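You operate a simulated robot arm through the tools that you are given. There is no shell and no other tool. Be economical: measure what you need, move in short steps, check, and stop when the job is done.

Carry out the task below with a simulated robot arm. There is one attempt and no reset: what you move stays moved.

## Task
Take the tall steel cup and leave it on the small table. Put one of the eyebolts from the upper shelf of the wall rack on the small table. Take the blue pad and leave it on the top shelf of the black shelf unit. Put the nut on the taped area of the wooden table away on the grey tray. Do these in any order. Set down upright: tall steel cup, blue pad.

The check looks at the end state, three seconds after you hand in, the way a careful person would. Anything else that was tipped, shoved, dropped, spilled or broken makes it a failure.

## Robot
A 6-joint arm with a two-finger gripper on a trunk, on a base that drives. Base frame: it is fixed to the floor where the robot stands at the start and does not move with it; the origin is under the middle of the robot, x ahead of it, y to its left, z up. Lengths are in mm, angles in degrees, forces in N, time in s.
Its first joint turns from -166.0 to 166.0 degrees. Places, roughly: blue pad (5x5x8 cm) [3200, 0, 800]; eyebolt (5x2x8 cm) [-1200, 600, 800]; grey tray (23x16 cm) [1680, 3180, 820]; nut (5x4x2 cm) [4300, 700, 900]; small table (38x16 cm) [-360, -2300, 800]; tall steel cup (7x7x13 cm) [500, 100, 900]; top shelf of the black shelf unit [4600, -500, 900]. Payload 1.71 kg.
The TCP is the grasp point between the finger pads, 20 mm short of the fingertips. In the tool frame z runs along the fingers and y along their closing line. Largest opening 96 mm; the body of the gripper starts 113 mm behind the TCP.
Orientation is that of the tool frame in the base frame, as a unit quaternion [x, y, z, w]. With the fingers straight down and closing along the base's y, the tool's x points along the base's -x, its y along +y and its z along -z.

## Interface
- The arm moves only by the tool apply_moves. Its argument "deltas" is a list of rows, each an object of numbers (a shift or turn left out is 0, a gripper value left out holds the last): "ax", "ay", "az": the turn, a rotation vector about the tool's x, y, z in degrees; "dx", "dy", "dz": the shift along the tool's x, y, z in cm; "claw": the gripper command, from -1 (shut) to 1 (fully open), values between in proportion. In form: [{"ax": .., "ay": .., "az": .., "dx": .., "dy": .., "dz": .., "claw": ..}, ...]. A call has 1 to 20 rows; each row is the pose to reach, as a shift and turn from the pose commanded when the call began, along the tool's axes at that moment. A row lasts 0.2 s, in which the tool goes at most 50 mm and 8.6 degrees; a call with a longer step from one row to the next is refused whole, and so is a gripper value outside its range. A pose out of reach is approached as far as the arm can. The call stops where the force on the tool passes 40 N (or 10 N more than at its start, if that is more) or the arm is blocked; 0.2 s more then pass. Each finger travels about 45 mm/s and halts on what it meets, pressing with about 33 N; the grip force reading is that of the motor and also rises with nothing between the fingers. The clock runs only during rows and for 0.2 s after the last one: add rows that repeat a pose to give the fingers time. It gives the time, the measured TCP pose, the force on the tool (base axes), the opening and the grip force at its end, in the units of the frame above (readings bear some noise), with the torque about the TCP (base axes, N m) and any sound that the robot's microphone picked up.
- Cameras (640 x 400 px; columns grow to the right, rows downward): "scene" is now at [-52.6, 271.1, 1520.9]; the picture's right is [0.99, 0.17, 0.02], its down [0.16, -0.92, -0.36] and it looks along [-0.05, 0.36, -0.93] (base axes); focal length 214 px, centre (320, 200). "wrist" rides on the gripper at [65, 14, -145] in the tool frame; the picture's right is [-0.21, 0.98, 0.00], its down [-0.88, -0.18, -0.44] and it looks along [-0.43, -0.09, 0.90] (tool axes); focal length 275 px, centre (320, 200). There is no depth. A picture from a camera that has moved, and an enlarged one, comes with that camera's place and axes in the base frame and with its lens. The place of the scene camera against the robot may be out by one fixed shift of up to 18 mm in any direction.
- grab_frame(camera): a new picture of that camera. No time passes.
- lift_body(by): slides the trunk up (or, below 0, down) by that many mm; the arm and the scene camera ride with it, the base frame stays. It gives what a move gives, with no picture.
- steer(legs): drives the robot by 1 to 6 legs, each [ahead, turn to the left] in mm and degrees, along the robot's own axes; the way and the turn of a leg run together, so that a leg with both is an arc; at most 1500 mm and 180 degrees a leg. The arm and the cameras ride along, it lands a little off, and it stops where it bumps. It gives what a move gives.
- turn_head(pan, tilt): turns the head with the scene camera to pan (to the left, within 143 degrees either way) and tilt (down, from -29 to 69), counted from straight ahead of the robot. It gives what a move gives.
- enlarge(camera, box): a new picture of the part [left, top, right, bottom] of that camera's present view, enlarged. No time passes.
- close_job(): hands the job in; it is judged then, once.

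Go step by step. Nothing tells you exact positions but the pictures and the camera data: compare them with the known pose of the tool, close in by small moves and look again before you grip or let go. The budget is 165 turns and 128 pictures, counting those below and the enlarged ones. Unless the task says otherwise, let go and move clear before handing in.

The tools are called after "Call:" as name(argument=value, ...) on one line, values as JSON. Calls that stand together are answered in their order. apply_moves: Moves the arm, as the interface text tells. Its arguments: {"type":"object","properties":{"deltas":{"type":"array","items":{"type":"object","properties":{"ax":{"type":"number"},"ay":{"type":"number"},"az":{"type":"number"},"dx":{"type":"number"},"dy":{"type":"number"},"dz":{"type":"number"},"claw":{"type":"number"}}}}},"required":["deltas"]} The other tools are called the same way: lift_body (by) slides the trunk up or down; steer (legs) drives the base; turn_head (pan, tilt) turns the head that bears the scene camera; grab_frame (camera) takes a picture; enlarge (camera, box) takes an enlarged picture of a part of a camera's view; close_job () hands the job in.

At the start:

```text
time_s: 0.0
tcp_pos: [-464.3, 277.7, 1115.3]
tool_rot: [0.0, 1.0, 0.0, 0.002]
contact_force: [-0.1, 0.1, 0.9]
moment: [0.02, 0.0, -0.05]
opening: 95.9
gripper_force: 0.1
trunk travel left (down, up): [-150.0, 240.0]
robot x, y, heading: [-0.2, 4.1, -0.1]
head pan, tilt: [99.8, 68.8]
```

scene: 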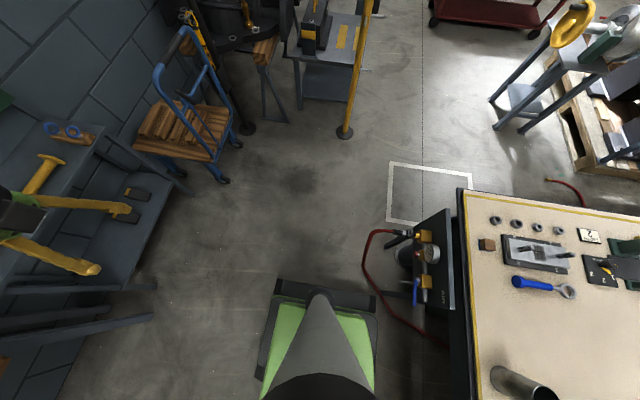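
wrist: 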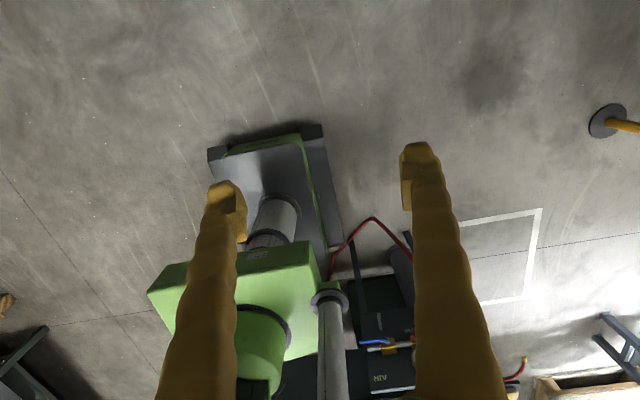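

I see the robot beside a workbench on its right with the steel cup near its edge. I'll look around first, starting toward the cup.

Call:
turn_head(pan=0, tilt=45)

Call:
grab_frame(camera="scene")

Call:
turn_head(pan=0, tilt=10)

Call:
grab_frame(camera="scene")

Call:
turn_head(pan=-90, tilt=25)

Call:
grab_frame(camera="scene")

Call:
turn_head(pan=140, tilt=25)

Call:
grab_frame(camera="scene")

Call:
turn_head(pan=55, tilt=25)

Call:
grab_frame(camera="scene")

```text
time_s: 1.8
tcp_pos: [-448.9, 276.9, 1122.7]
tool_rot: [0.0, 1.0, -0.001, -0.007]
contact_force: [0.7, -1.1, 0.3]
moment: [-0.03, 0.04, -0.02]
opening: 95.9
gripper_force: 0.1
trunk travel left (down, up): [-150.0, 240.0]
robot x, y, heading: [-1.1, 0.7, -0.0]
head pan, tilt: [0.0, 45.0]
```

```text
125 pictures are left
camera scene: at [38.5, 216.0, 1551.1], right [0.0, -1.0, 0.0], down [-0.7, 0.0, -0.72], along [0.72, 0.0, -0.7], focal length 214 px, centre (320, 200)
```

scene: 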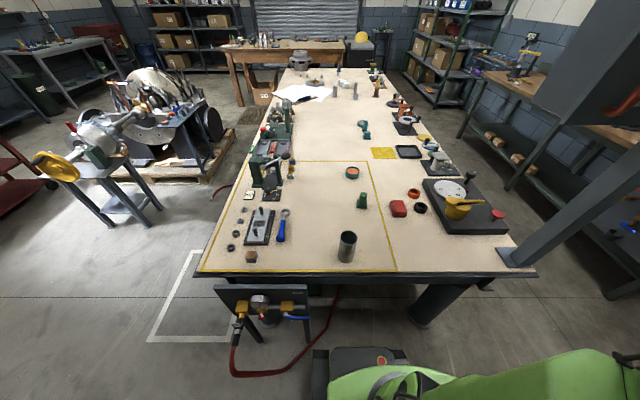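

```text
time_s: 2.8
tcp_pos: [-449.1, 276.5, 1122.4]
tool_rot: [0.0, 1.0, 0.0, -0.007]
contact_force: [0.0, -0.1, -0.1]
moment: [0.02, 0.01, -0.02]
opening: 96.0
gripper_force: 0.1
trunk travel left (down, up): [-150.0, 240.0]
robot x, y, heading: [-1.7, 0.3, 0.0]
head pan, tilt: [0.0, 10.0]
```

```text
124 pictures are left
camera scene: at [48.6, 216.0, 1606.2], right [0.0, -1.0, 0.0], down [-0.16, 0.0, -0.99], along [0.99, 0.0, -0.16], focal length 214 px, centre (320, 200)
```

scene: 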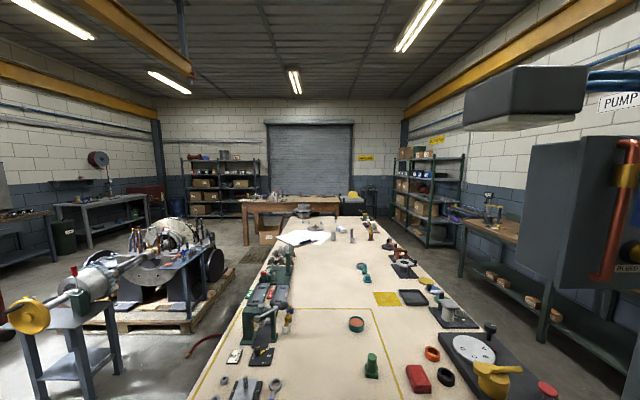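

```text
time_s: 4.4
tcp_pos: [-448.8, 276.6, 1122.8]
tool_rot: [0.0, 1.0, 0.0, -0.007]
contact_force: [0.5, 0.3, -1.1]
moment: [-0.01, -0.04, 0.0]
opening: 95.7
gripper_force: 0.0
trunk travel left (down, up): [-150.0, 240.0]
robot x, y, heading: [0.3, -1.3, 0.1]
head pan, tilt: [-90.0, 25.0]
```

```text
123 pictures are left
camera scene: at [-44.0, 123.8, 1580.5], right [-1.0, 0.0, -0.02], down [0.01, 0.42, -0.91], along [0.01, -0.91, -0.42], focal length 214 px, centre (320, 200)
```

scene: 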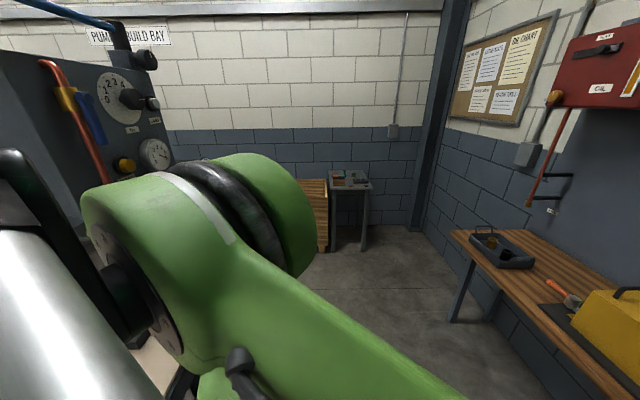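

```text
time_s: 7.7
tcp_pos: [-449.2, 278.0, 1121.7]
tool_rot: [0.0, 1.0, 0.0, -0.007]
contact_force: [0.1, -0.5, -0.4]
moment: [-0.02, 0.01, 0.03]
opening: 96.3
gripper_force: 0.2
trunk travel left (down, up): [-150.0, 240.0]
robot x, y, heading: [3.6, -3.7, 0.0]
head pan, tilt: [140.0, 25.0]
```

```text
122 pictures are left
camera scene: at [-114.6, 275.2, 1579.4], right [0.64, 0.77, 0.01], down [0.34, -0.27, -0.9], along [-0.69, 0.58, -0.43], focal length 214 px, centre (320, 200)
```

scene: 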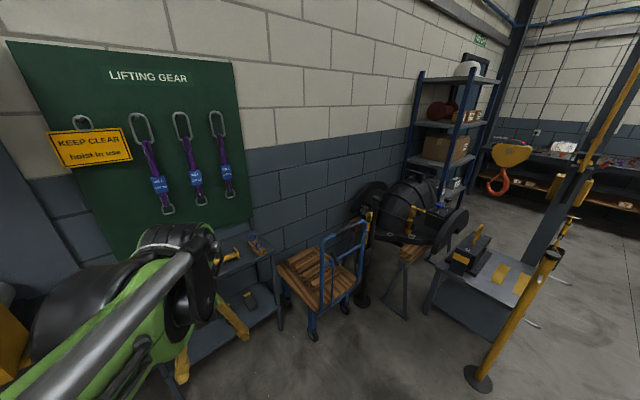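

```text
time_s: 9.3
tcp_pos: [-447.8, 277.2, 1121.2]
tool_rot: [0.0, 1.0, 0.0, -0.007]
contact_force: [-0.9, 0.5, -0.5]
moment: [-0.01, 0.02, 0.01]
opening: 96.0
gripper_force: 0.1
trunk travel left (down, up): [-150.0, 240.0]
robot x, y, heading: [-1.2, -2.2, -0.2]
head pan, tilt: [55.0, 25.0]
```

```text
121 pictures are left
camera scene: at [8.8, 291.5, 1581.3], right [0.82, -0.57, 0.01], down [-0.23, -0.35, -0.91], along [0.53, 0.74, -0.41], focal length 214 px, centre (320, 200)
```

scene: 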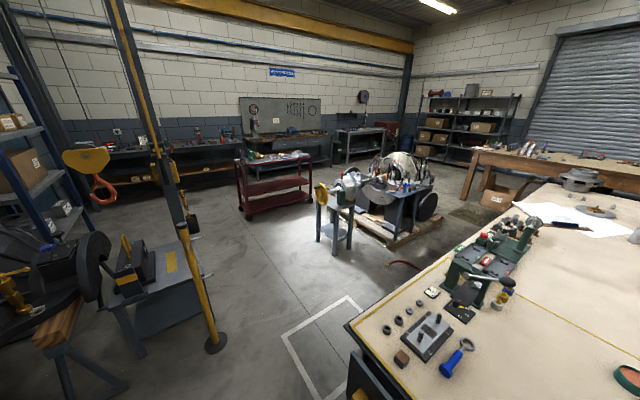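

The bench with the cup is ahead, the lifting-gear rack is behind left, and the small table is off to the right. The arm points back-left, so I'll try swinging it round the left side to the front in small steps and watch for contact with the head mast.

Call:
apply_moves(deltas=[{"dx": -3, "dy": 3.5}, {"dx": -6, "dy": 7}, {"dx": -9, "dy": 10.5}, {"dx": -12.5, "dy": 14}, {"dx": -16.5, "dy": 16.5}, {"dx": -21, "dy": 18.5}, {"dx": -25.5, "dy": 20.5}, {"dx": -30, "dy": 22.5}])

Call:
grab_frame(camera="scene")

```text
time_s: 11.0
tcp_pos: [-293.1, 434.7, 1124.7]
tool_rot: [-0.129, 0.992, -0.002, -0.014]
contact_force: [0.6, 0.2, 0.4]
moment: [0.01, 0.03, -0.05]
opening: 95.9
gripper_force: 0.1
trunk travel left (down, up): [-150.0, 240.0]
robot x, y, heading: [1.7, -0.6, -0.1]
head pan, tilt: [55.0, 25.0]
stopped in row 8: the arm was blocked; the commanded pose is now the measured one
```

```text
120 pictures are left
camera scene: at [9.0, 291.5, 1581.3], right [0.82, -0.57, 0.01], down [-0.23, -0.35, -0.91], along [0.53, 0.74, -0.41], focal length 214 px, centre (320, 200)
```

scene: 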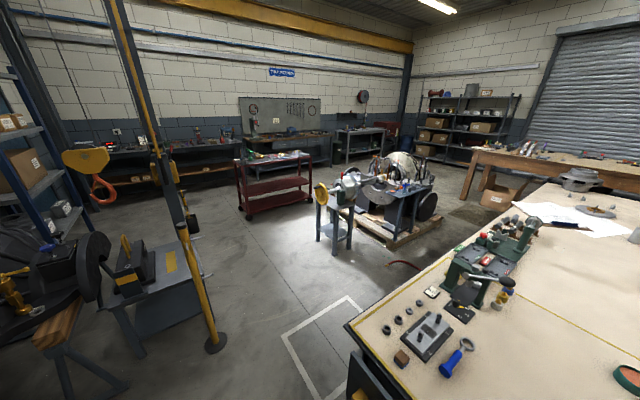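

The arm was blocked near the head mast on the left side. I'll back off and test whether it can swing round the back instead.

Call:
apply_moves(deltas=[{"dx": 4, "dy": -2.3, "az": 3}, {"dx": 8, "dy": -4.6, "az": 6}, {"dx": 12, "dy": -7, "az": 9}, {"dx": 16, "dy": -9.4, "az": 12}, {"dx": 19.2, "dy": -11.3, "az": 14.8}])

Call:
apply_moves(deltas=[{"dx": 2, "dy": -4}, {"dx": 3.5, "dy": -8}, {"dx": 4.5, "dy": -12}, {"dx": 5, "dy": -16}, {"dx": 5, "dy": -20}])

Call:
apply_moves(deltas=[{"dx": 0, "dy": -4}, {"dx": 0, "dy": -8}, {"dx": 0, "dy": -12}, {"dx": 0, "dy": -16}, {"dx": 0, "dy": -20}])

```text
time_s: 12.2
tcp_pos: [-430.7, 281.9, 1134.0]
tool_rot: [0.016, 1.0, -0.003, -0.014]
contact_force: [0.7, 0.5, -0.2]
moment: [-0.02, 0.0, -0.02]
opening: 96.0
gripper_force: 0.1
trunk travel left (down, up): [-150.0, 240.0]
robot x, y, heading: [-1.9, 0.9, -0.0]
head pan, tilt: [55.0, 25.0]
```

```text
time_s: 13.4
tcp_pos: [-478.7, 142.7, 1135.3]
tool_rot: [0.015, 1.0, -0.004, -0.014]
contact_force: [0.0, 0.0, 0.3]
moment: [-0.04, -0.01, 0.02]
opening: 95.9
gripper_force: 0.1
out of reach, approached as far as the arm can: row 4, 5
trunk travel left (down, up): [-150.0, 240.0]
robot x, y, heading: [0.1, -2.3, 0.1]
head pan, tilt: [55.0, 25.0]
```

```text
time_s: 14.6
tcp_pos: [-449.1, 135.0, 1135.5]
tool_rot: [0.015, 1.0, -0.003, -0.014]
contact_force: [-0.3, 0.6, -0.3]
moment: [-0.01, 0.0, -0.01]
opening: 96.0
gripper_force: 0.1
out of reach, approached as far as the arm can: row 1, 2, 3, 4, 5
trunk travel left (down, up): [-150.0, 240.0]
robot x, y, heading: [-3.3, -1.5, 0.2]
head pan, tilt: [55.0, 25.0]
```

The first joint stops at about 166°, and the mast blocks the left side at this height. I'll raise the arm with the gripper horizontal above the head, so it can pass over the mast to the front.

Call:
apply_moves(deltas=[{"dz": -4.5, "ax": -2.5, "ay": 5.4}, {"dz": -9, "ax": -5, "ay": 10.9}, {"dz": -13.5, "ax": -7.6, "ay": 16.3}, {"dz": -18, "ax": -10.1, "ay": 21.7}, {"dz": -22.5, "ax": -12.6, "ay": 27.2}, {"dz": -27, "ax": -15.1, "ay": 32.6}, {"dz": -31.5, "ax": -17.6, "ay": 38}, {"dz": -36, "ax": -20.2, "ay": 43.5}, {"dz": -40.5, "ax": -22.7, "ay": 48.9}, {"dz": -45, "ax": -25.2, "ay": 54.4}, {"dz": -49.5, "ax": -27.7, "ay": 59.8}, {"dz": -54, "ax": -30.2, "ay": 65.2}, {"dz": -58.5, "ax": -32.8, "ay": 70.7}, {"dz": -63, "ax": -35.3, "ay": 76.1}, {"dz": -67, "ax": -37.8, "ay": 81.5}])

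Call:
grab_frame(camera="wrist")

```text
time_s: 17.8
tcp_pos: [-440.7, 130.1, 1803.2]
tool_rot: [-0.049, 0.713, 0.243, -0.655]
contact_force: [-0.5, -0.3, 0.0]
moment: [-0.02, -0.01, -0.02]
opening: 95.8
gripper_force: 0.1
out of reach, approached as far as the arm can: row 2, 3, 4, 5, 6, 7, 8, 9, 10, 11, 12, 13, 14, 15
trunk travel left (down, up): [-150.0, 240.0]
robot x, y, heading: [-4.1, 1.4, 0.3]
head pan, tilt: [55.0, 25.0]
```

```text
119 pictures are left
camera wrist: at [-307.3, 76.3, 1873.7], right [0.27, 0.94, 0.21], down [0.5, 0.05, -0.86], along [-0.82, 0.34, -0.46], focal length 275 px, centre (320, 200)
```

wrist: 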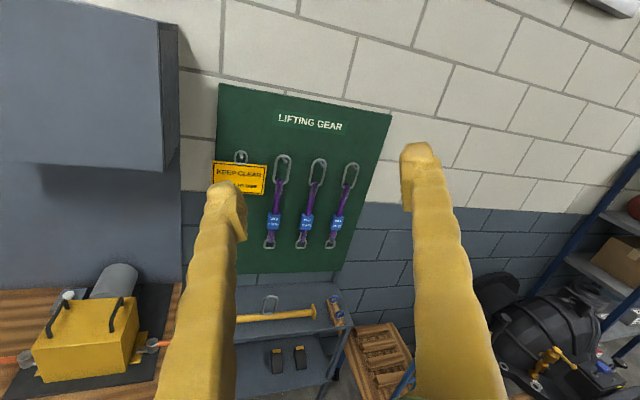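

The gripper is now level above the head. Next I'll swing it over the mast to the front-left.

Call:
apply_moves(deltas=[{"dx": -1.81, "dy": 4.01, "dz": -0.21, "ax": -5, "ay": -2.26}, {"dx": -3.6, "dy": 8.0, "dz": -0.85, "ax": -10, "ay": -4.5}, {"dx": -5.36, "dy": 11.9, "dz": -1.9, "ax": -15, "ay": -6.8}, {"dx": -7.07, "dy": 15.7, "dz": -3.35, "ax": -20, "ay": -9}, {"dx": -8.71, "dy": 19.35, "dz": -5.2, "ax": -25, "ay": -11.3}, {"dx": -10.27, "dy": 22.8, "dz": -7.42, "ax": -30, "ay": -13.6}, {"dx": -11.74, "dy": 26.1, "dz": -10, "ax": -35, "ay": -15.8}, {"dx": -13.1, "dy": 29.1, "dz": -12.9, "ax": -40, "ay": -18.1}, {"dx": -14.34, "dy": 31.9, "dz": -16.1, "ax": -45, "ay": -20.3}, {"dx": -15.45, "dy": 34.3, "dz": -19.6, "ax": -50, "ay": -22.6}, {"dx": -16.4, "dy": 36.5, "dz": -23.35, "ax": -55.1, "ay": -24.9}, {"dx": -17.23, "dy": 38.3, "dz": -27.3, "ax": -60.1, "ay": -27.1}, {"dx": -17.9, "dy": 39.7, "dz": -31.4, "ax": -65.1, "ay": -29.4}, {"dx": -18.4, "dy": 40.8, "dz": -35.65, "ax": -70.1, "ay": -31.6}, {"dx": -18.7, "dy": 41.5, "dz": -40, "ax": -75.1, "ay": -33.9}, {"dx": -18.85, "dy": 41.9, "dz": -44.4, "ax": -80.1, "ay": -36.2}, {"dx": -18.8, "dy": 41.8, "dz": -48.8, "ax": -85.1, "ay": -38.4}, {"dx": -18.6, "dy": 41.4, "dz": -53.2, "ax": -90.1, "ay": -40.7}, {"dx": -18.26, "dy": 40.6, "dz": -57.5, "ax": -95.1, "ay": -42.9}, {"dx": -17.7, "dy": 39.4, "dz": -61.7, "ax": -100.1, "ay": -45.2}])

```text
time_s: 22.0
tcp_pos: [244.4, 397.5, 1832.5]
tool_rot: [0.48, 0.491, 0.712, -0.148]
contact_force: [-0.5, 0.1, -0.7]
moment: [0.07, -0.07, 0.11]
opening: 95.9
gripper_force: 0.0
out of reach, approached as far as the arm can: row 3, 4, 5, 6, 7, 8, 9, 10, 11, 12, 13, 14, 15, 16, 17, 18, 19, 20
trunk travel left (down, up): [-150.0, 240.0]
robot x, y, heading: [-1.0, -0.7, 0.1]
head pan, tilt: [55.0, 25.0]
```

It passed the mast and is now at the front-left. I'll lower it to point straight down near the bench's front edge.

Call:
apply_moves(deltas=[{"dx": -4.28, "dy": -0.96, "dz": -1.31, "ax": 3.7, "ay": -5.5}, {"dx": -8.57, "dy": -1.92, "dz": -2.63, "ax": 7.4, "ay": -11.1}, {"dx": -12.85, "dy": -2.88, "dz": -3.94, "ax": 11.1, "ay": -16.6}, {"dx": -17.13, "dy": -3.84, "dz": -5.26, "ax": 14.9, "ay": -22.1}, {"dx": -21.4, "dy": -4.8, "dz": -6.57, "ax": 18.6, "ay": -27.6}, {"dx": -25.7, "dy": -5.77, "dz": -7.88, "ax": 22.3, "ay": -33.2}, {"dx": -29.98, "dy": -6.73, "dz": -9.2, "ax": 26, "ay": -38.7}, {"dx": -34.26, "dy": -7.69, "dz": -10.5, "ax": 29.7, "ay": -44.2}, {"dx": -38.55, "dy": -8.65, "dz": -11.83, "ax": 33.4, "ay": -49.8}, {"dx": -42.83, "dy": -9.6, "dz": -13.14, "ax": 37.1, "ay": -55.3}, {"dx": -47.1, "dy": -10.57, "dz": -14.45, "ax": 40.9, "ay": -60.8}, {"dx": -51.4, "dy": -11.5, "dz": -15.8, "ax": 44.6, "ay": -66.3}, {"dx": -55.7, "dy": -12.5, "dz": -17.1, "ax": 48.3, "ay": -71.9}, {"dx": -59.96, "dy": -13.46, "dz": -18.4, "ax": 52, "ay": -77.4}])

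Call:
grab_frame(camera="wrist")

```text
time_s: 22.8
tcp_pos: [291.0, 351.8, 1742.4]
tool_rot: [0.522, 0.542, 0.659, -0.018]
contact_force: [0.3, 1.6, 0.3]
moment: [0.02, -0.03, -0.07]
opening: 96.1
gripper_force: 0.0
out of reach, approached as far as the arm can: row 1, 2, 3, 4
trunk travel left (down, up): [-150.0, 240.0]
robot x, y, heading: [2.2, 1.1, -0.0]
head pan, tilt: [55.0, 25.0]
stopped in row 4: the arm was blocked; the commanded pose is now the measured one
```

```text
118 pictures are left
camera wrist: at [171.5, 276.1, 1817.7], right [0.67, -0.52, 0.53], down [-0.01, -0.72, -0.69], along [0.74, 0.46, -0.49], focal length 275 px, centre (320, 200)
```

wrist: 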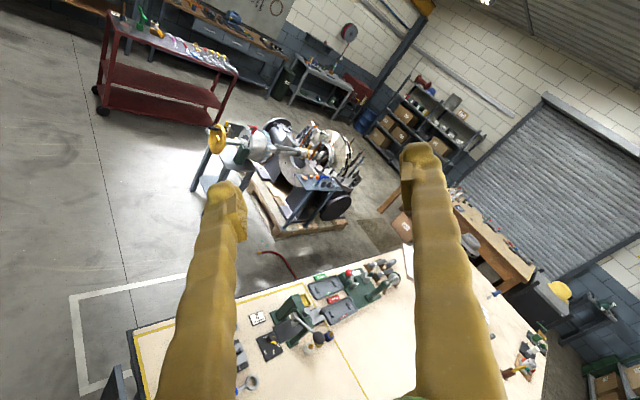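

The forearm was blocked, probably by the head, which is panned that way. I'll pan the head away and swing further to the front before going down.

Call:
turn_head(pan=140, tilt=40)

Call:
apply_moves(deltas=[{"dx": -2.8, "dy": 2.85, "dz": 0.02, "ax": -3.5, "ay": -3.5, "az": 0.7}, {"dx": -5.62, "dy": 5.66, "dz": -0.31, "ax": -7.1, "ay": -7, "az": 1.3}, {"dx": -8.45, "dy": 8.4, "dz": -0.97, "ax": -10.6, "ay": -10.4, "az": 2}, {"dx": -11.24, "dy": 11.06, "dz": -1.98, "ax": -14.2, "ay": -13.9, "az": 2.65}, {"dx": -14, "dy": 13.62, "dz": -3.31, "ax": -17.7, "ay": -17.4, "az": 3.3}, {"dx": -16.7, "dy": 16.05, "dz": -4.96, "ax": -21.2, "ay": -20.9, "az": 4}, {"dx": -19.3, "dy": 18.3, "dz": -6.9, "ax": -24.8, "ay": -24.3, "az": 4.6}, {"dx": -21.9, "dy": 20.5, "dz": -9.2, "ax": -28.3, "ay": -27.8, "az": 5.3}])

```text
time_s: 24.4
tcp_pos: [305.2, 342.1, 1739.3]
tool_rot: [0.524, 0.544, 0.655, -0.024]
contact_force: [-1.4, 0.1, 0.7]
moment: [0.03, 0.03, -0.07]
opening: 95.7
gripper_force: 0.0
trunk travel left (down, up): [-150.0, 240.0]
robot x, y, heading: [3.8, 0.7, -0.0]
head pan, tilt: [140.0, 40.0]
```

```text
time_s: 24.8
tcp_pos: [308.6, 310.0, 1748.8]
tool_rot: [0.536, 0.523, 0.663, 0.004]
contact_force: [-0.1, -1.7, 0.0]
moment: [0.01, 0.0, 0.08]
opening: 96.2
gripper_force: 0.2
trunk travel left (down, up): [-150.0, 240.0]
robot x, y, heading: [2.0, -0.5, 0.0]
head pan, tilt: [140.0, 40.0]
stopped in row 2: the arm was blocked; the commanded pose is now the measured one
```

Still blocked while swinging right, so I need to see what is touching.

Call:
turn_head(pan=-40, tilt=10)

Call:
grab_frame(camera="scene")

Call:
turn_head(pan=-120, tilt=20)

Call:
grab_frame(camera="scene")

```text
time_s: 27.5
tcp_pos: [313.2, 310.5, 1749.0]
tool_rot: [0.539, 0.521, 0.661, 0.001]
contact_force: [0.1, 0.2, -0.8]
moment: [-0.01, -0.01, 0.03]
opening: 95.8
gripper_force: 0.1
trunk travel left (down, up): [-150.0, 240.0]
robot x, y, heading: [2.6, -0.3, 0.4]
head pan, tilt: [-40.0, 10.0]
```

```text
117 pictures are left
camera scene: at [63.6, 287.0, 1580.7], right [0.77, -0.64, -0.01], down [-0.28, -0.32, -0.9], along [0.57, 0.7, -0.43], focal length 214 px, centre (320, 200)
```

scene: 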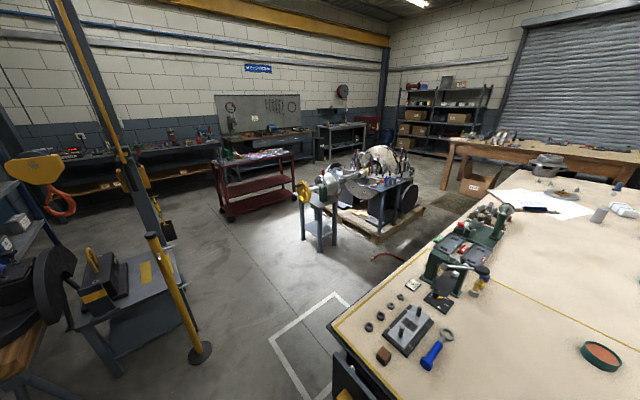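

```text
time_s: 29.0
tcp_pos: [313.9, 312.8, 1747.6]
tool_rot: [0.539, 0.521, 0.662, 0.001]
contact_force: [0.8, 0.0, -0.6]
moment: [0.0, -0.01, 0.0]
opening: 96.2
gripper_force: 0.0
trunk travel left (down, up): [-150.0, 240.0]
robot x, y, heading: [-1.3, 0.0, -0.1]
head pan, tilt: [-120.0, 20.0]
```

```text
116 pictures are left
camera scene: at [63.5, 287.0, 1580.1], right [0.77, -0.64, -0.01], down [-0.29, -0.33, -0.9], along [0.57, 0.7, -0.44], focal length 214 px, centre (320, 200)
```

scene: 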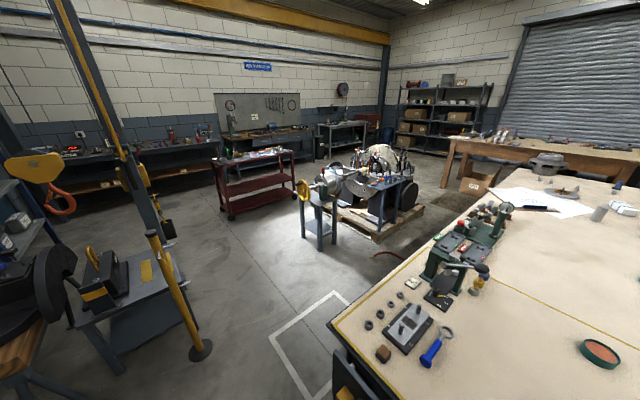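

The head is caught by the arm: it ignores its pan command and the camera place has shifted. I'll lift the arm back to where it was free and then move the head clear.

Call:
apply_moves(deltas=[{"dx": 3.75, "dy": -0.2, "dz": -0.1, "ax": 1, "ay": 4, "az": 2.4}, {"dx": 7.5, "dy": -0.4, "dz": -0.2, "ax": 1.9, "ay": 8.1, "az": 4.8}, {"dx": 11.25, "dy": -0.6, "dz": -0.3, "ax": 2.9, "ay": 12.2, "az": 7.1}, {"dx": 15, "dy": -0.8, "dz": -0.4, "ax": 3.8, "ay": 16.2, "az": 9.5}])

Call:
turn_head(pan=140, tilt=30)

Call:
grab_frame(camera="scene")

```text
time_s: 29.4
tcp_pos: [284.2, 312.1, 1766.4]
tool_rot: [0.526, 0.515, 0.676, -0.013]
contact_force: [-1.5, -3.9, 2.1]
moment: [-0.14, 0.18, 0.13]
opening: 96.1
gripper_force: 0.0
trunk travel left (down, up): [-150.0, 240.0]
robot x, y, heading: [0.2, -4.3, -0.0]
head pan, tilt: [-120.0, 20.0]
stopped in row 1: the arm was blocked; the commanded pose is now the measured one
```

```text
time_s: 33.0
tcp_pos: [286.6, 312.6, 1767.3]
tool_rot: [0.527, 0.515, 0.676, -0.012]
contact_force: [-0.4, -0.2, 0.5]
moment: [0.0, 0.01, 0.0]
opening: 95.9
gripper_force: 0.0
trunk travel left (down, up): [-150.0, 240.0]
robot x, y, heading: [0.6, 2.8, -0.1]
head pan, tilt: [140.0, 30.0]
```

```text
115 pictures are left
camera scene: at [91.6, 191.9, 1570.3], right [-0.27, -0.96, 0.0], down [-0.51, 0.14, -0.85], along [0.82, -0.23, -0.53], focal length 214 px, centre (320, 200)
```

scene: 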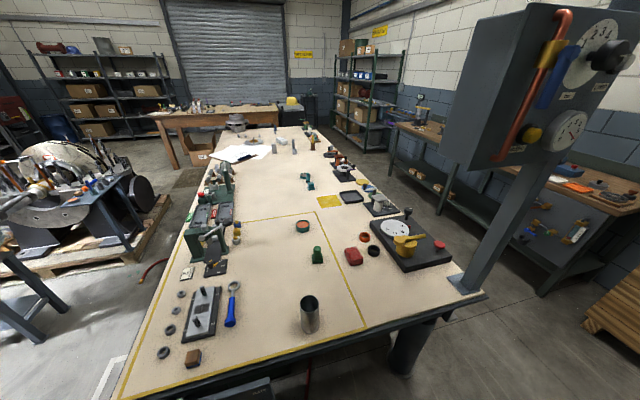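

The head still isn't following its command, so the arm is leaning on it. I'll tilt it up to see where the arm lies.

Call:
turn_head(pan=0, tilt=-29)

Call:
grab_frame(camera="scene")

Call:
turn_head(pan=-80, tilt=-10)

Call:
grab_frame(camera="scene")

```text
time_s: 35.2
tcp_pos: [287.4, 314.1, 1765.6]
tool_rot: [0.528, 0.515, 0.676, -0.012]
contact_force: [0.7, 0.0, 0.1]
moment: [0.0, -0.01, 0.03]
opening: 96.3
gripper_force: 0.1
trunk travel left (down, up): [-150.0, 240.0]
robot x, y, heading: [2.4, 1.5, 0.1]
head pan, tilt: [0.0, -28.6]
```

```text
114 pictures are left
camera scene: at [92.0, 193.6, 1570.2], right [-0.25, -0.97, 0.0], down [-0.52, 0.13, -0.85], along [0.82, -0.21, -0.53], focal length 214 px, centre (320, 200)
```

scene: 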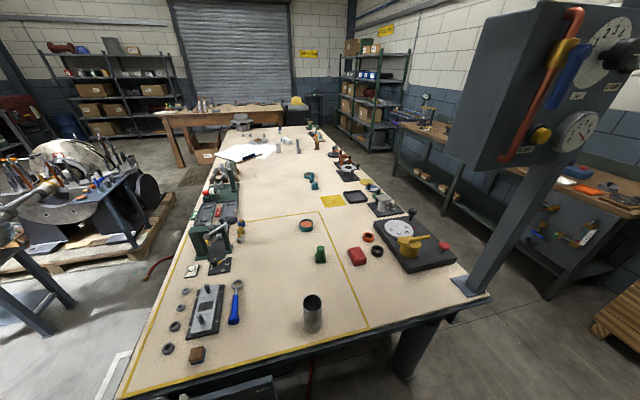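

```text
time_s: 36.8
tcp_pos: [287.0, 314.9, 1766.3]
tool_rot: [0.527, 0.515, 0.676, -0.012]
contact_force: [-0.8, 0.4, -0.1]
moment: [-0.03, 0.01, 0.02]
opening: 96.1
gripper_force: 0.0
trunk travel left (down, up): [-150.0, 240.0]
robot x, y, heading: [-0.8, -0.5, -0.1]
head pan, tilt: [-80.0, -10.0]
```

```text
113 pictures are left
camera scene: at [91.2, 192.2, 1569.0], right [-0.26, -0.96, 0.0], down [-0.52, 0.14, -0.84], along [0.81, -0.22, -0.54], focal length 214 px, centre (320, 200)
```

scene: 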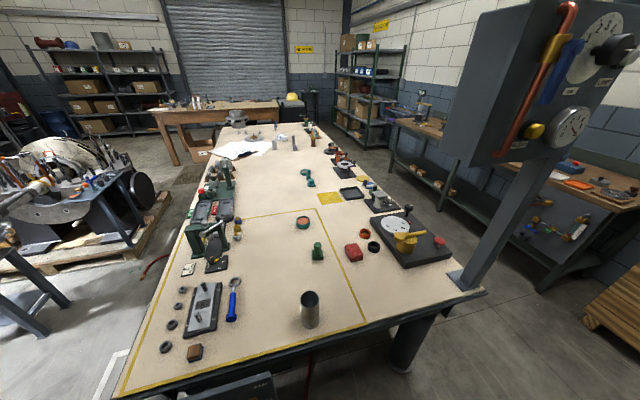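

The head is jammed and ignoring both pan and tilt. I'll ease the arm straight up in small steps to free it.

Call:
apply_moves(deltas=[{"dx": 1.45, "dy": 1.37, "dz": -0.17}, {"dx": 2.9, "dy": 2.73, "dz": -0.34}, {"dx": 4.35, "dy": 4.1, "dz": -0.5}, {"dx": 5.8, "dy": 5.5, "dz": -0.7}])

Call:
turn_head(pan=-60, tilt=-20)

Call:
grab_frame(camera="scene")

```text
time_s: 37.8
tcp_pos: [287.7, 317.1, 1843.6]
tool_rot: [0.527, 0.514, 0.677, -0.011]
contact_force: [-0.4, -0.4, 1.1]
moment: [-0.01, 0.02, 0.0]
opening: 96.0
gripper_force: 0.0
out of reach, approached as far as the arm can: row 4
trunk travel left (down, up): [-150.0, 240.0]
robot x, y, heading: [-0.9, 0.6, 0.0]
head pan, tilt: [-80.0, -10.0]
```

```text
time_s: 38.6
tcp_pos: [287.3, 318.0, 1841.6]
tool_rot: [0.526, 0.514, 0.677, -0.011]
contact_force: [-0.3, -0.5, -0.6]
moment: [0.0, -0.03, 0.03]
opening: 95.8
gripper_force: 0.0
trunk travel left (down, up): [-150.0, 240.0]
robot x, y, heading: [-4.0, 2.4, -0.1]
head pan, tilt: [-60.0, -20.0]
```

```text
112 pictures are left
camera scene: at [44.1, 150.0, 1650.4], right [-0.87, -0.5, 0.01], down [0.16, -0.3, -0.94], along [0.47, -0.81, 0.33], focal length 214 px, centre (320, 200)
```

scene: 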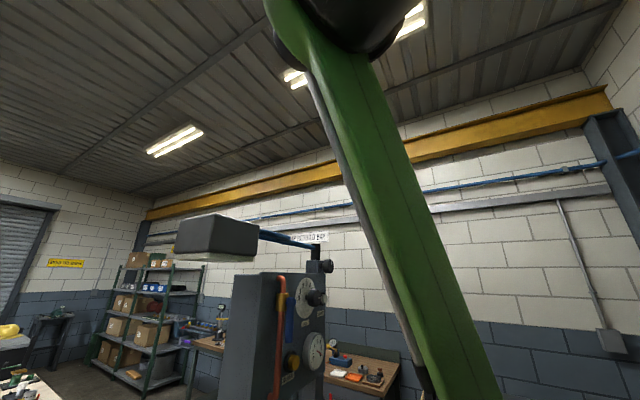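

The head follows again now that the arm is nearly straight up. I'll park the head facing back-left and check it got there before swinging the arm.

Call:
turn_head(pan=140, tilt=30)

Call:
grab_frame(camera="scene")

```text
time_s: 41.5
tcp_pos: [287.6, 317.5, 1842.0]
tool_rot: [0.526, 0.515, 0.677, -0.011]
contact_force: [0.7, -0.3, -0.8]
moment: [0.0, 0.01, 0.0]
opening: 95.9
gripper_force: 0.1
trunk travel left (down, up): [-150.0, 240.0]
robot x, y, heading: [1.2, 3.1, 0.2]
head pan, tilt: [140.0, 30.0]
```

```text
111 pictures are left
camera scene: at [-64.4, 274.1, 1574.5], right [0.64, 0.77, -0.01], down [0.37, -0.32, -0.87], along [-0.67, 0.56, -0.49], focal length 214 px, centre (320, 200)
```

scene: 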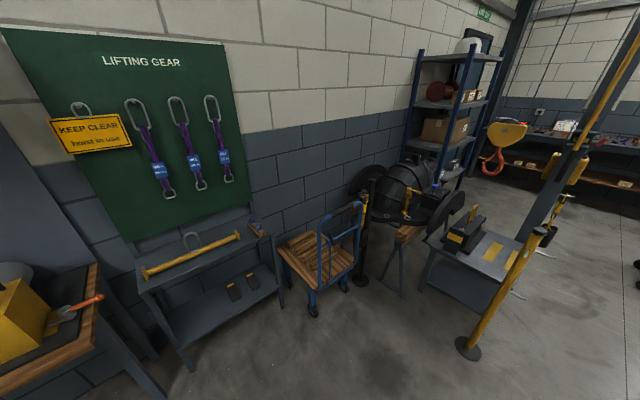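

The head is parked. The camera place now reads about 50 mm ahead of its earlier value, which I'll check later. Now I'll swing the arm clockwise at full height.

Call:
apply_moves(deltas=[{"dx": -3.07, "dy": 3.26, "dz": -0.05, "ax": -4.35, "ay": -4.1, "az": 0.5}, {"dx": -6.17, "dy": 6.46, "dz": -0.56, "ax": -8.7, "ay": -8.2, "az": 1}, {"dx": -9.23, "dy": 9.58, "dz": -1.52, "ax": -13, "ay": -12.3, "az": 1.5}, {"dx": -12.2, "dy": 12.58, "dz": -2.96, "ax": -17.4, "ay": -16.4, "az": 2.1}, {"dx": -15.1, "dy": 15.44, "dz": -4.8, "ax": -21.7, "ay": -20.5, "az": 2.6}, {"dx": -17.9, "dy": 18.1, "dz": -7.1, "ax": -26.1, "ay": -24.6, "az": 3.1}])

```text
time_s: 42.9
tcp_pos: [419.7, 86.2, 1834.9]
tool_rot: [0.661, 0.33, 0.644, 0.199]
contact_force: [0.0, -0.1, -0.1]
moment: [-0.01, 0.02, 0.0]
opening: 96.1
gripper_force: 0.1
out of reach, approached as far as the arm can: row 4, 5, 6
trunk travel left (down, up): [-150.0, 240.0]
robot x, y, heading: [-0.6, -1.6, -0.1]
head pan, tilt: [140.0, 30.0]
```

The arm swung freely to the front. Now I'll pitch it down over the bench edge near the cup.

Call:
apply_moves(deltas=[{"dx": -2.88, "dy": -3.02, "dz": 0.27, "ax": 4.2, "ay": -4.4}, {"dx": -5.77, "dy": -6.04, "dz": 0.54, "ax": 8.4, "ay": -8.7}, {"dx": -8.65, "dy": -9.06, "dz": 0.81, "ax": 12.5, "ay": -13.1}, {"dx": -11.54, "dy": -12.08, "dz": 1.08, "ax": 16.7, "ay": -17.5}, {"dx": -14.4, "dy": -15.1, "dz": 1.36, "ax": 20.9, "ay": -21.9}, {"dx": -17.3, "dy": -18.1, "dz": 1.63, "ax": 25.1, "ay": -26.2}, {"dx": -20.2, "dy": -21.1, "dz": 1.9, "ax": 29.3, "ay": -30.6}, {"dx": -23.1, "dy": -24.2, "dz": 2.17, "ax": 33.4, "ay": -35}, {"dx": -26, "dy": -27.2, "dz": 2.44, "ax": 37.6, "ay": -39.3}, {"dx": -28.8, "dy": -30.2, "dz": 2.71, "ax": 41.8, "ay": -43.7}, {"dx": -31.7, "dy": -33.2, "dz": 2.98, "ax": 46, "ay": -48.1}, {"dx": -34.6, "dy": -36.3, "dz": 3.25, "ax": 50.2, "ay": -52.4}, {"dx": -37.5, "dy": -39.3, "dz": 3.5, "ax": 54.3, "ay": -56.8}, {"dx": -40.4, "dy": -42.3, "dz": 3.8, "ax": 58.5, "ay": -61.2}])

Call:
grab_frame(camera="wrist")

Call:
turn_head(pan=0, tilt=35)

Call:
grab_frame(camera="scene")

```text
time_s: 45.9
tcp_pos: [390.3, 115.3, 1251.6]
tool_rot: [0.887, 0.441, 0.004, 0.14]
contact_force: [-0.5, -0.5, 0.9]
moment: [0.03, 0.01, 0.0]
opening: 96.0
gripper_force: 0.0
out of reach, approached as far as the arm can: row 6, 7, 8, 9, 10, 11, 12, 13, 14
trunk travel left (down, up): [-150.0, 240.0]
robot x, y, heading: [1.0, -1.3, -0.2]
head pan, tilt: [140.0, 30.0]
```

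```text
110 pictures are left
camera wrist: at [422.7, 195.0, 1386.9], right [0.64, -0.72, 0.27], down [-0.74, -0.47, 0.48], along [-0.22, -0.51, -0.83], focal length 275 px, centre (320, 200)
```

wrist: 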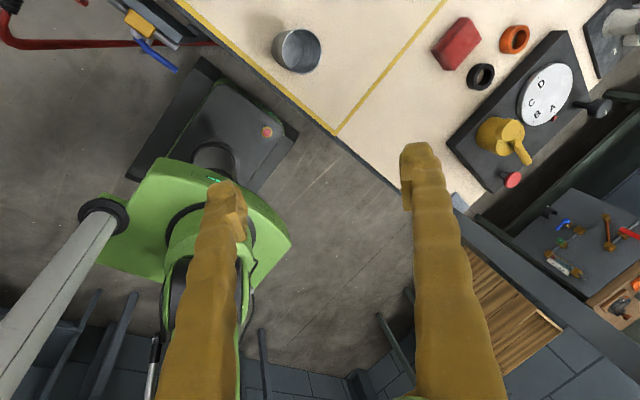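

```text
time_s: 48.1
tcp_pos: [391.8, 116.9, 1251.6]
tool_rot: [0.887, 0.44, 0.006, 0.14]
contact_force: [-1.6, 0.0, 0.2]
moment: [0.0, -0.02, 0.03]
opening: 96.1
gripper_force: 0.0
trunk travel left (down, up): [-150.0, 240.0]
robot x, y, heading: [3.3, 2.6, -0.1]
head pan, tilt: [0.0, 35.0]
```

```text
109 pictures are left
camera scene: at [92.9, 216.0, 1564.3], right [0.0, -1.0, 0.0], down [-0.59, 0.0, -0.81], along [0.81, 0.0, -0.59], focal length 214 px, centre (320, 200)
```

scene: 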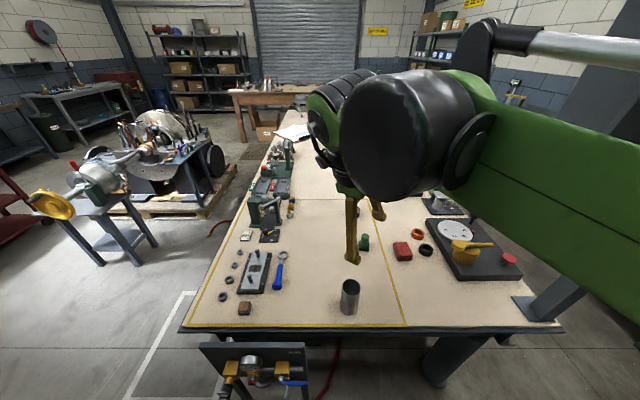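

The cup is near (468, 124) with its rim at about z 985, and both cameras agree. The tool is tilted about 16°, so I'll straighten it and come down some.

Call:
apply_moves(deltas=[{"dx": 1.2, "dy": 0.2, "dz": 2.5, "ax": 3.6, "ay": 1.7}, {"dx": 2.4, "dy": 0.4, "dz": 5, "ax": 7.3, "ay": 3.4}, {"dx": 3.5, "dy": 0.6, "dz": 7.5, "ax": 11, "ay": 5.1}, {"dx": 4.7, "dy": 0.8, "dz": 10, "ax": 14.6, "ay": 6.8}])

Call:
grab_frame(camera="wrist")

```text
time_s: 49.1
tcp_pos: [441.3, 125.4, 1150.4]
tool_rot: [0.887, 0.44, 0.002, 0.141]
contact_force: [0.0, -0.8, 0.0]
moment: [0.0, -0.02, 0.02]
opening: 96.3
gripper_force: 0.0
out of reach, approached as far as the arm can: row 1, 2, 3, 4
trunk travel left (down, up): [-150.0, 240.0]
robot x, y, heading: [-1.1, 2.6, 0.3]
head pan, tilt: [0.0, 35.0]
```

```text
108 pictures are left
camera wrist: at [473.1, 204.9, 1285.7], right [0.64, -0.72, 0.27], down [-0.74, -0.47, 0.49], along [-0.22, -0.51, -0.83], focal length 275 px, centre (320, 200)
```

wrist: 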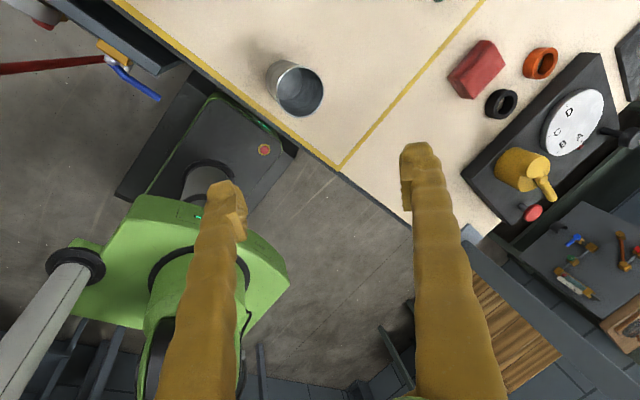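

Position follows but the tilt correction doesn't, so a wrist joint seems to be at a limit. I'll rotate the tool in yaw to free it and then see what tilt remains.

Call:
apply_moves(deltas=[{"ax": 0.9, "ay": -1.9, "az": 7.2}, {"ax": 1.8, "ay": -3.8, "az": 14.5}, {"ax": 2.6, "ay": -5.7, "az": 21.7}, {"ax": 3.5, "ay": -7.6, "az": 28.9}])

```text
time_s: 50.1
tcp_pos: [444.8, 117.9, 1151.0]
tool_rot: [0.968, 0.196, -0.032, 0.151]
contact_force: [0.2, 0.3, -0.1]
moment: [0.04, 0.01, -0.01]
opening: 95.9
gripper_force: 0.2
out of reach, approached as far as the arm can: row 4
trunk travel left (down, up): [-150.0, 240.0]
robot x, y, heading: [-0.1, -1.5, 0.0]
head pan, tilt: [0.0, 35.0]
```

Call:
apply_moves(deltas=[{"ax": 5.5, "ay": 2.3}, {"ax": 11, "ay": 4.6}, {"ax": 16.4, "ay": 6.9}, {"ax": 16.4, "ay": 6.9}])

```text
time_s: 51.1
tcp_pos: [437.5, 117.7, 1153.3]
tool_rot: [0.971, 0.194, 0.037, 0.135]
contact_force: [0.1, -0.4, -0.2]
moment: [0.1, 0.03, -0.01]
opening: 96.0
gripper_force: 0.2
out of reach, approached as far as the arm can: row 1, 2, 3, 4
trunk travel left (down, up): [-150.0, 240.0]
robot x, y, heading: [-0.5, -1.8, -0.2]
head pan, tilt: [0.0, 35.0]
```

Still stuck in sideways tilt, so I suspect the wrist has flipped to another solution. I'll look at the arm itself.

Call:
turn_head(pan=-45, tilt=15)

Call:
grab_frame(camera="scene")

Call:
turn_head(pan=-80, tilt=50)

Call:
grab_frame(camera="scene")

```text
time_s: 52.3
tcp_pos: [451.0, 117.8, 1148.2]
tool_rot: [0.971, 0.194, 0.031, 0.135]
contact_force: [0.5, 0.8, -0.2]
moment: [-0.03, 0.02, -0.01]
opening: 96.0
gripper_force: 0.0
trunk travel left (down, up): [-150.0, 240.0]
robot x, y, heading: [-1.3, -1.8, -0.2]
head pan, tilt: [-45.0, 15.0]
```

```text
107 pictures are left
camera scene: at [74.1, 150.0, 1596.4], right [-0.71, -0.71, 0.01], down [-0.2, 0.18, -0.96], along [0.68, -0.68, -0.27], focal length 214 px, centre (320, 200)
```

scene: 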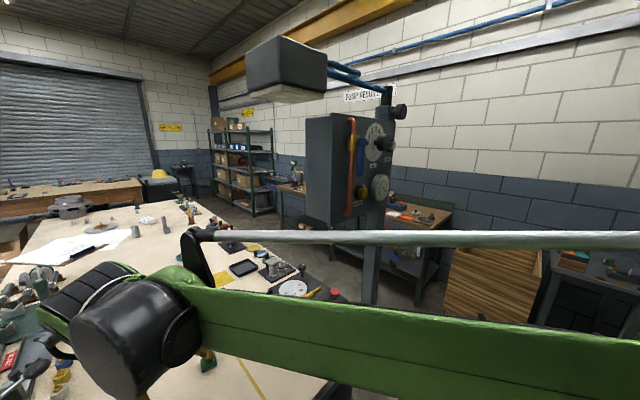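

```text
time_s: 53.3
tcp_pos: [444.3, 117.6, 1149.4]
tool_rot: [0.971, 0.194, 0.034, 0.136]
contact_force: [-0.6, -0.7, -0.9]
moment: [0.03, -0.07, 0.04]
opening: 96.1
gripper_force: 0.0
trunk travel left (down, up): [-150.0, 240.0]
robot x, y, heading: [3.2, 3.9, -0.1]
head pan, tilt: [-80.0, 50.0]
```

```text
106 pictures are left
camera scene: at [16.6, 140.0, 1543.8], right [-0.98, -0.17, 0.01], down [-0.14, 0.75, -0.64], along [0.1, -0.63, -0.77], focal length 214 px, centre (320, 200)
```

scene: 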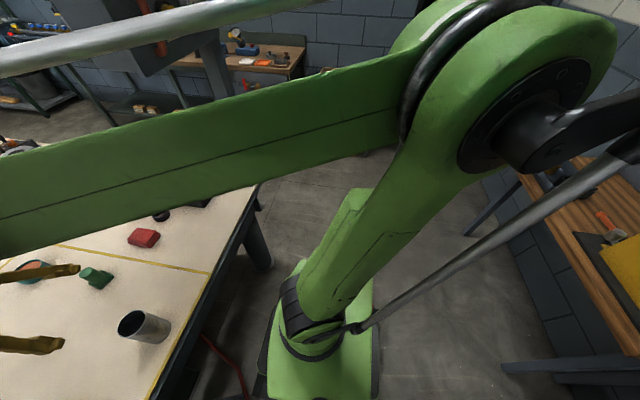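

Now I can see the arm: upper arm leaning back, forearm reaching over to the front. The remaining tilt may come from the first joint being at its −166° end, so I'll move the tool left while levelling as a test.

Call:
turn_head(pan=60, tilt=30)

Call:
apply_moves(deltas=[{"dx": 0.9, "dy": -3, "dz": -1.9, "ax": 4, "ay": -0.2}, {"dx": 1.8, "dy": -6, "dz": -3.8, "ax": 8, "ay": -0.4}, {"dx": 2.7, "dy": -9, "dz": -5.7, "ax": 12, "ay": -0.6}, {"dx": 3.6, "dy": -12.1, "dz": -7.6, "ax": 16.1, "ay": -0.8}])

```text
time_s: 55.5
tcp_pos: [445.7, 117.4, 1149.8]
tool_rot: [0.971, 0.195, 0.033, 0.136]
contact_force: [0.0, -0.1, 0.2]
moment: [0.02, 0.02, -0.03]
opening: 96.0
gripper_force: 0.0
trunk travel left (down, up): [-150.0, 240.0]
robot x, y, heading: [2.1, 1.6, 0.1]
head pan, tilt: [60.0, 30.0]
```

```text
time_s: 56.5
tcp_pos: [425.9, 259.8, 1192.3]
tool_rot: [0.971, 0.196, 0.07, 0.12]
contact_force: [-0.9, -0.4, 0.7]
moment: [0.04, 0.01, 0.02]
opening: 96.0
gripper_force: 0.1
out of reach, approached as far as the arm can: row 1, 2, 3, 4
trunk travel left (down, up): [-150.0, 240.0]
robot x, y, heading: [1.2, 0.2, -0.1]
head pan, tilt: [60.0, 30.0]
```

Even at the left it keeps a 16° sideways tilt, so the arm is in a flipped solution with a wrist joint at its end. I'll go back to the straight-up pose, where I can unflip it by sweeping the tool clockwise round to the back.

Call:
turn_head(pan=140, tilt=30)

Call:
apply_moves(deltas=[{"dx": -0.16, "dy": 2.09, "dz": -4.19, "ax": -1.2, "ay": 5.7}, {"dx": -0.3, "dy": 4.17, "dz": -8.37, "ax": -2.4, "ay": 11.4}, {"dx": -0.47, "dy": 6.26, "dz": -12.56, "ax": -3.6, "ay": 17.2}, {"dx": -0.63, "dy": 8.34, "dz": -16.74, "ax": -4.8, "ay": 22.9}, {"dx": -0.8, "dy": 10.4, "dz": -20.9, "ax": -6, "ay": 28.6}, {"dx": -0.94, "dy": 12.5, "dz": -25.1, "ax": -7.1, "ay": 34.3}, {"dx": -1.1, "dy": 14.6, "dz": -29.3, "ax": -8.3, "ay": 40}, {"dx": -1.26, "dy": 16.7, "dz": -33.5, "ax": -9.5, "ay": 45.8}, {"dx": -1.4, "dy": 18.8, "dz": -37.7, "ax": -10.7, "ay": 51.5}, {"dx": -1.57, "dy": 20.9, "dz": -41.9, "ax": -11.9, "ay": 57.2}, {"dx": -1.73, "dy": 22.9, "dz": -46, "ax": -13.1, "ay": 62.9}, {"dx": -1.88, "dy": 25, "dz": -50.2, "ax": -14.3, "ay": 68.6}, {"dx": -2, "dy": 27.1, "dz": -54.4, "ax": -15.5, "ay": 74.4}, {"dx": -2.2, "dy": 29.2, "dz": -58.6, "ax": -16.7, "ay": 80.1}])

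```text
time_s: 58.0
tcp_pos: [425.0, 258.3, 1190.5]
tool_rot: [0.971, 0.194, 0.071, 0.121]
contact_force: [-0.8, -0.4, -0.3]
moment: [0.01, 0.04, 0.01]
opening: 95.7
gripper_force: 0.1
trunk travel left (down, up): [-150.0, 240.0]
robot x, y, heading: [0.2, 2.2, -0.1]
head pan, tilt: [140.0, 30.0]
```

```text
time_s: 61.0
tcp_pos: [401.2, 103.2, 1827.2]
tool_rot: [0.671, 0.214, 0.703, 0.097]
contact_force: [-1.1, -0.4, 0.1]
moment: [0.01, -0.01, -0.02]
opening: 96.1
gripper_force: 0.2
trunk travel left (down, up): [-150.0, 240.0]
robot x, y, heading: [3.6, -0.5, -0.2]
head pan, tilt: [140.0, 30.0]
```

Back in the raised pose, facing forward. Now I'll sweep the tool clockwise round the right side at height.

Call:
apply_moves(deltas=[{"dx": -1.87, "dy": 3.9, "dz": 0.12, "ax": -5.4, "ay": -2.6}, {"dx": -3.73, "dy": 7.8, "dz": -0.21, "ax": -10.8, "ay": -5.2}, {"dx": -5.56, "dy": 11.64, "dz": -1, "ax": -16.2, "ay": -7.8}, {"dx": -7.34, "dy": 15.39, "dz": -2.22, "ax": -21.6, "ay": -10.3}, {"dx": -9.06, "dy": 19, "dz": -3.87, "ax": -27.1, "ay": -12.9}, {"dx": -10.68, "dy": 22.44, "dz": -5.93, "ax": -32.5, "ay": -15.5}, {"dx": -12.21, "dy": 25.67, "dz": -8.37, "ax": -37.9, "ay": -18.1}, {"dx": -13.61, "dy": 28.66, "dz": -11.18, "ax": -43.3, "ay": -20.7}, {"dx": -14.88, "dy": 31.35, "dz": -14.32, "ax": -48.7, "ay": -23.3}, {"dx": -16, "dy": 33.75, "dz": -17.75, "ax": -54.1, "ay": -25.9}, {"dx": -16.95, "dy": 35.8, "dz": -21.4, "ax": -59.5, "ay": -28.4}, {"dx": -17.73, "dy": 37.5, "dz": -25.3, "ax": -64.9, "ay": -31}, {"dx": -18.3, "dy": 38.8, "dz": -29.4, "ax": -70.4, "ay": -33.6}, {"dx": -18.7, "dy": 39.75, "dz": -33.6, "ax": -75.8, "ay": -36.2}, {"dx": -18.96, "dy": 40.3, "dz": -37.9, "ax": -81.2, "ay": -38.8}, {"dx": -18.98, "dy": 40.4, "dz": -42.25, "ax": -86.6, "ay": -41.4}, {"dx": -18.8, "dy": 40.1, "dz": -46.6, "ax": -92, "ay": -44}, {"dx": -18.45, "dy": 39.4, "dz": -50.8, "ax": -97.4, "ay": -46.5}])

```text
time_s: 63.4
tcp_pos: [335.4, -190.8, 1828.8]
tool_rot: [0.708, -0.057, 0.614, 0.344]
contact_force: [0.7, 1.5, -0.1]
moment: [0.02, -0.02, -0.12]
opening: 96.1
gripper_force: 0.1
trunk travel left (down, up): [-150.0, 240.0]
robot x, y, heading: [0.2, -0.7, 0.0]
head pan, tilt: [140.0, 30.0]
stopped in row 11: the arm was blocked; the commanded pose is now the measured one
```

It was blocked partway. I'll look at the arm from the head.

Call:
turn_head(pan=-60, tilt=-25)

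Call:
grab_frame(camera="scene")

Call:
grab_frame(camera="wrist")

Call:
turn_head(pan=-110, tilt=20)

Call:
grab_frame(camera="scene")

```text
time_s: 66.3
tcp_pos: [346.2, -198.8, 1825.1]
tool_rot: [0.71, -0.059, 0.611, 0.345]
contact_force: [0.2, 1.0, -0.5]
moment: [-0.02, 0.01, -0.07]
opening: 95.8
gripper_force: 0.0
trunk travel left (down, up): [-150.0, 240.0]
robot x, y, heading: [0.3, -3.6, 0.1]
head pan, tilt: [-60.0, -25.0]
```

```text
105 pictures are left
camera scene: at [92.2, 233.4, 1625.6], right [0.2, -0.98, 0.0], down [0.04, 0.01, -1.0], along [0.98, 0.2, 0.04], focal length 214 px, centre (320, 200)
```

scene: 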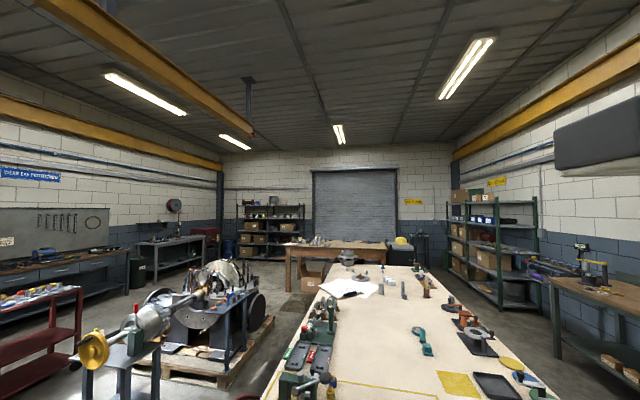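

```text
104 pictures are left
camera wrist: at [234.1, -104.3, 1894.3], right [-0.55, -0.81, 0.22], down [-0.49, 0.09, -0.87], along [0.68, -0.58, -0.45], focal length 275 px, centre (320, 200)
```

wrist: 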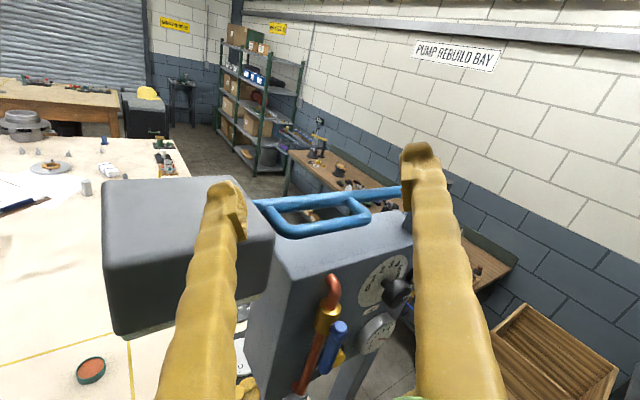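

```text
time_s: 67.5
tcp_pos: [341.2, -195.0, 1825.8]
tool_rot: [0.709, -0.059, 0.61, 0.348]
contact_force: [0.1, -0.3, 0.7]
moment: [0.01, 0.0, 0.0]
opening: 96.1
gripper_force: 0.0
trunk travel left (down, up): [-150.0, 240.0]
robot x, y, heading: [1.6, -2.4, -0.2]
head pan, tilt: [-110.0, 20.0]
```

```text
103 pictures are left
camera scene: at [98.0, 212.4, 1586.6], right [-0.04, -1.0, 0.0], down [-0.37, 0.01, -0.93], along [0.93, -0.04, -0.37], focal length 214 px, centre (320, 200)
```

scene: 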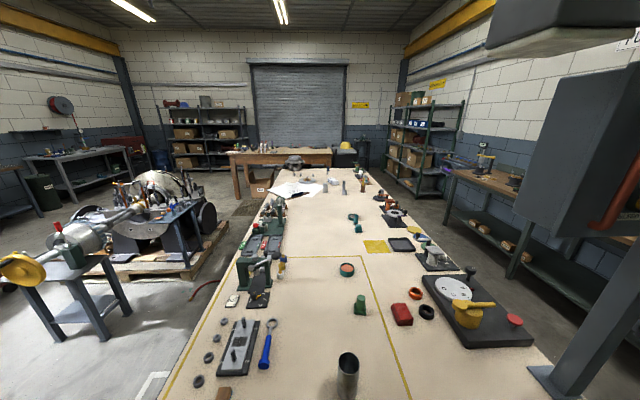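

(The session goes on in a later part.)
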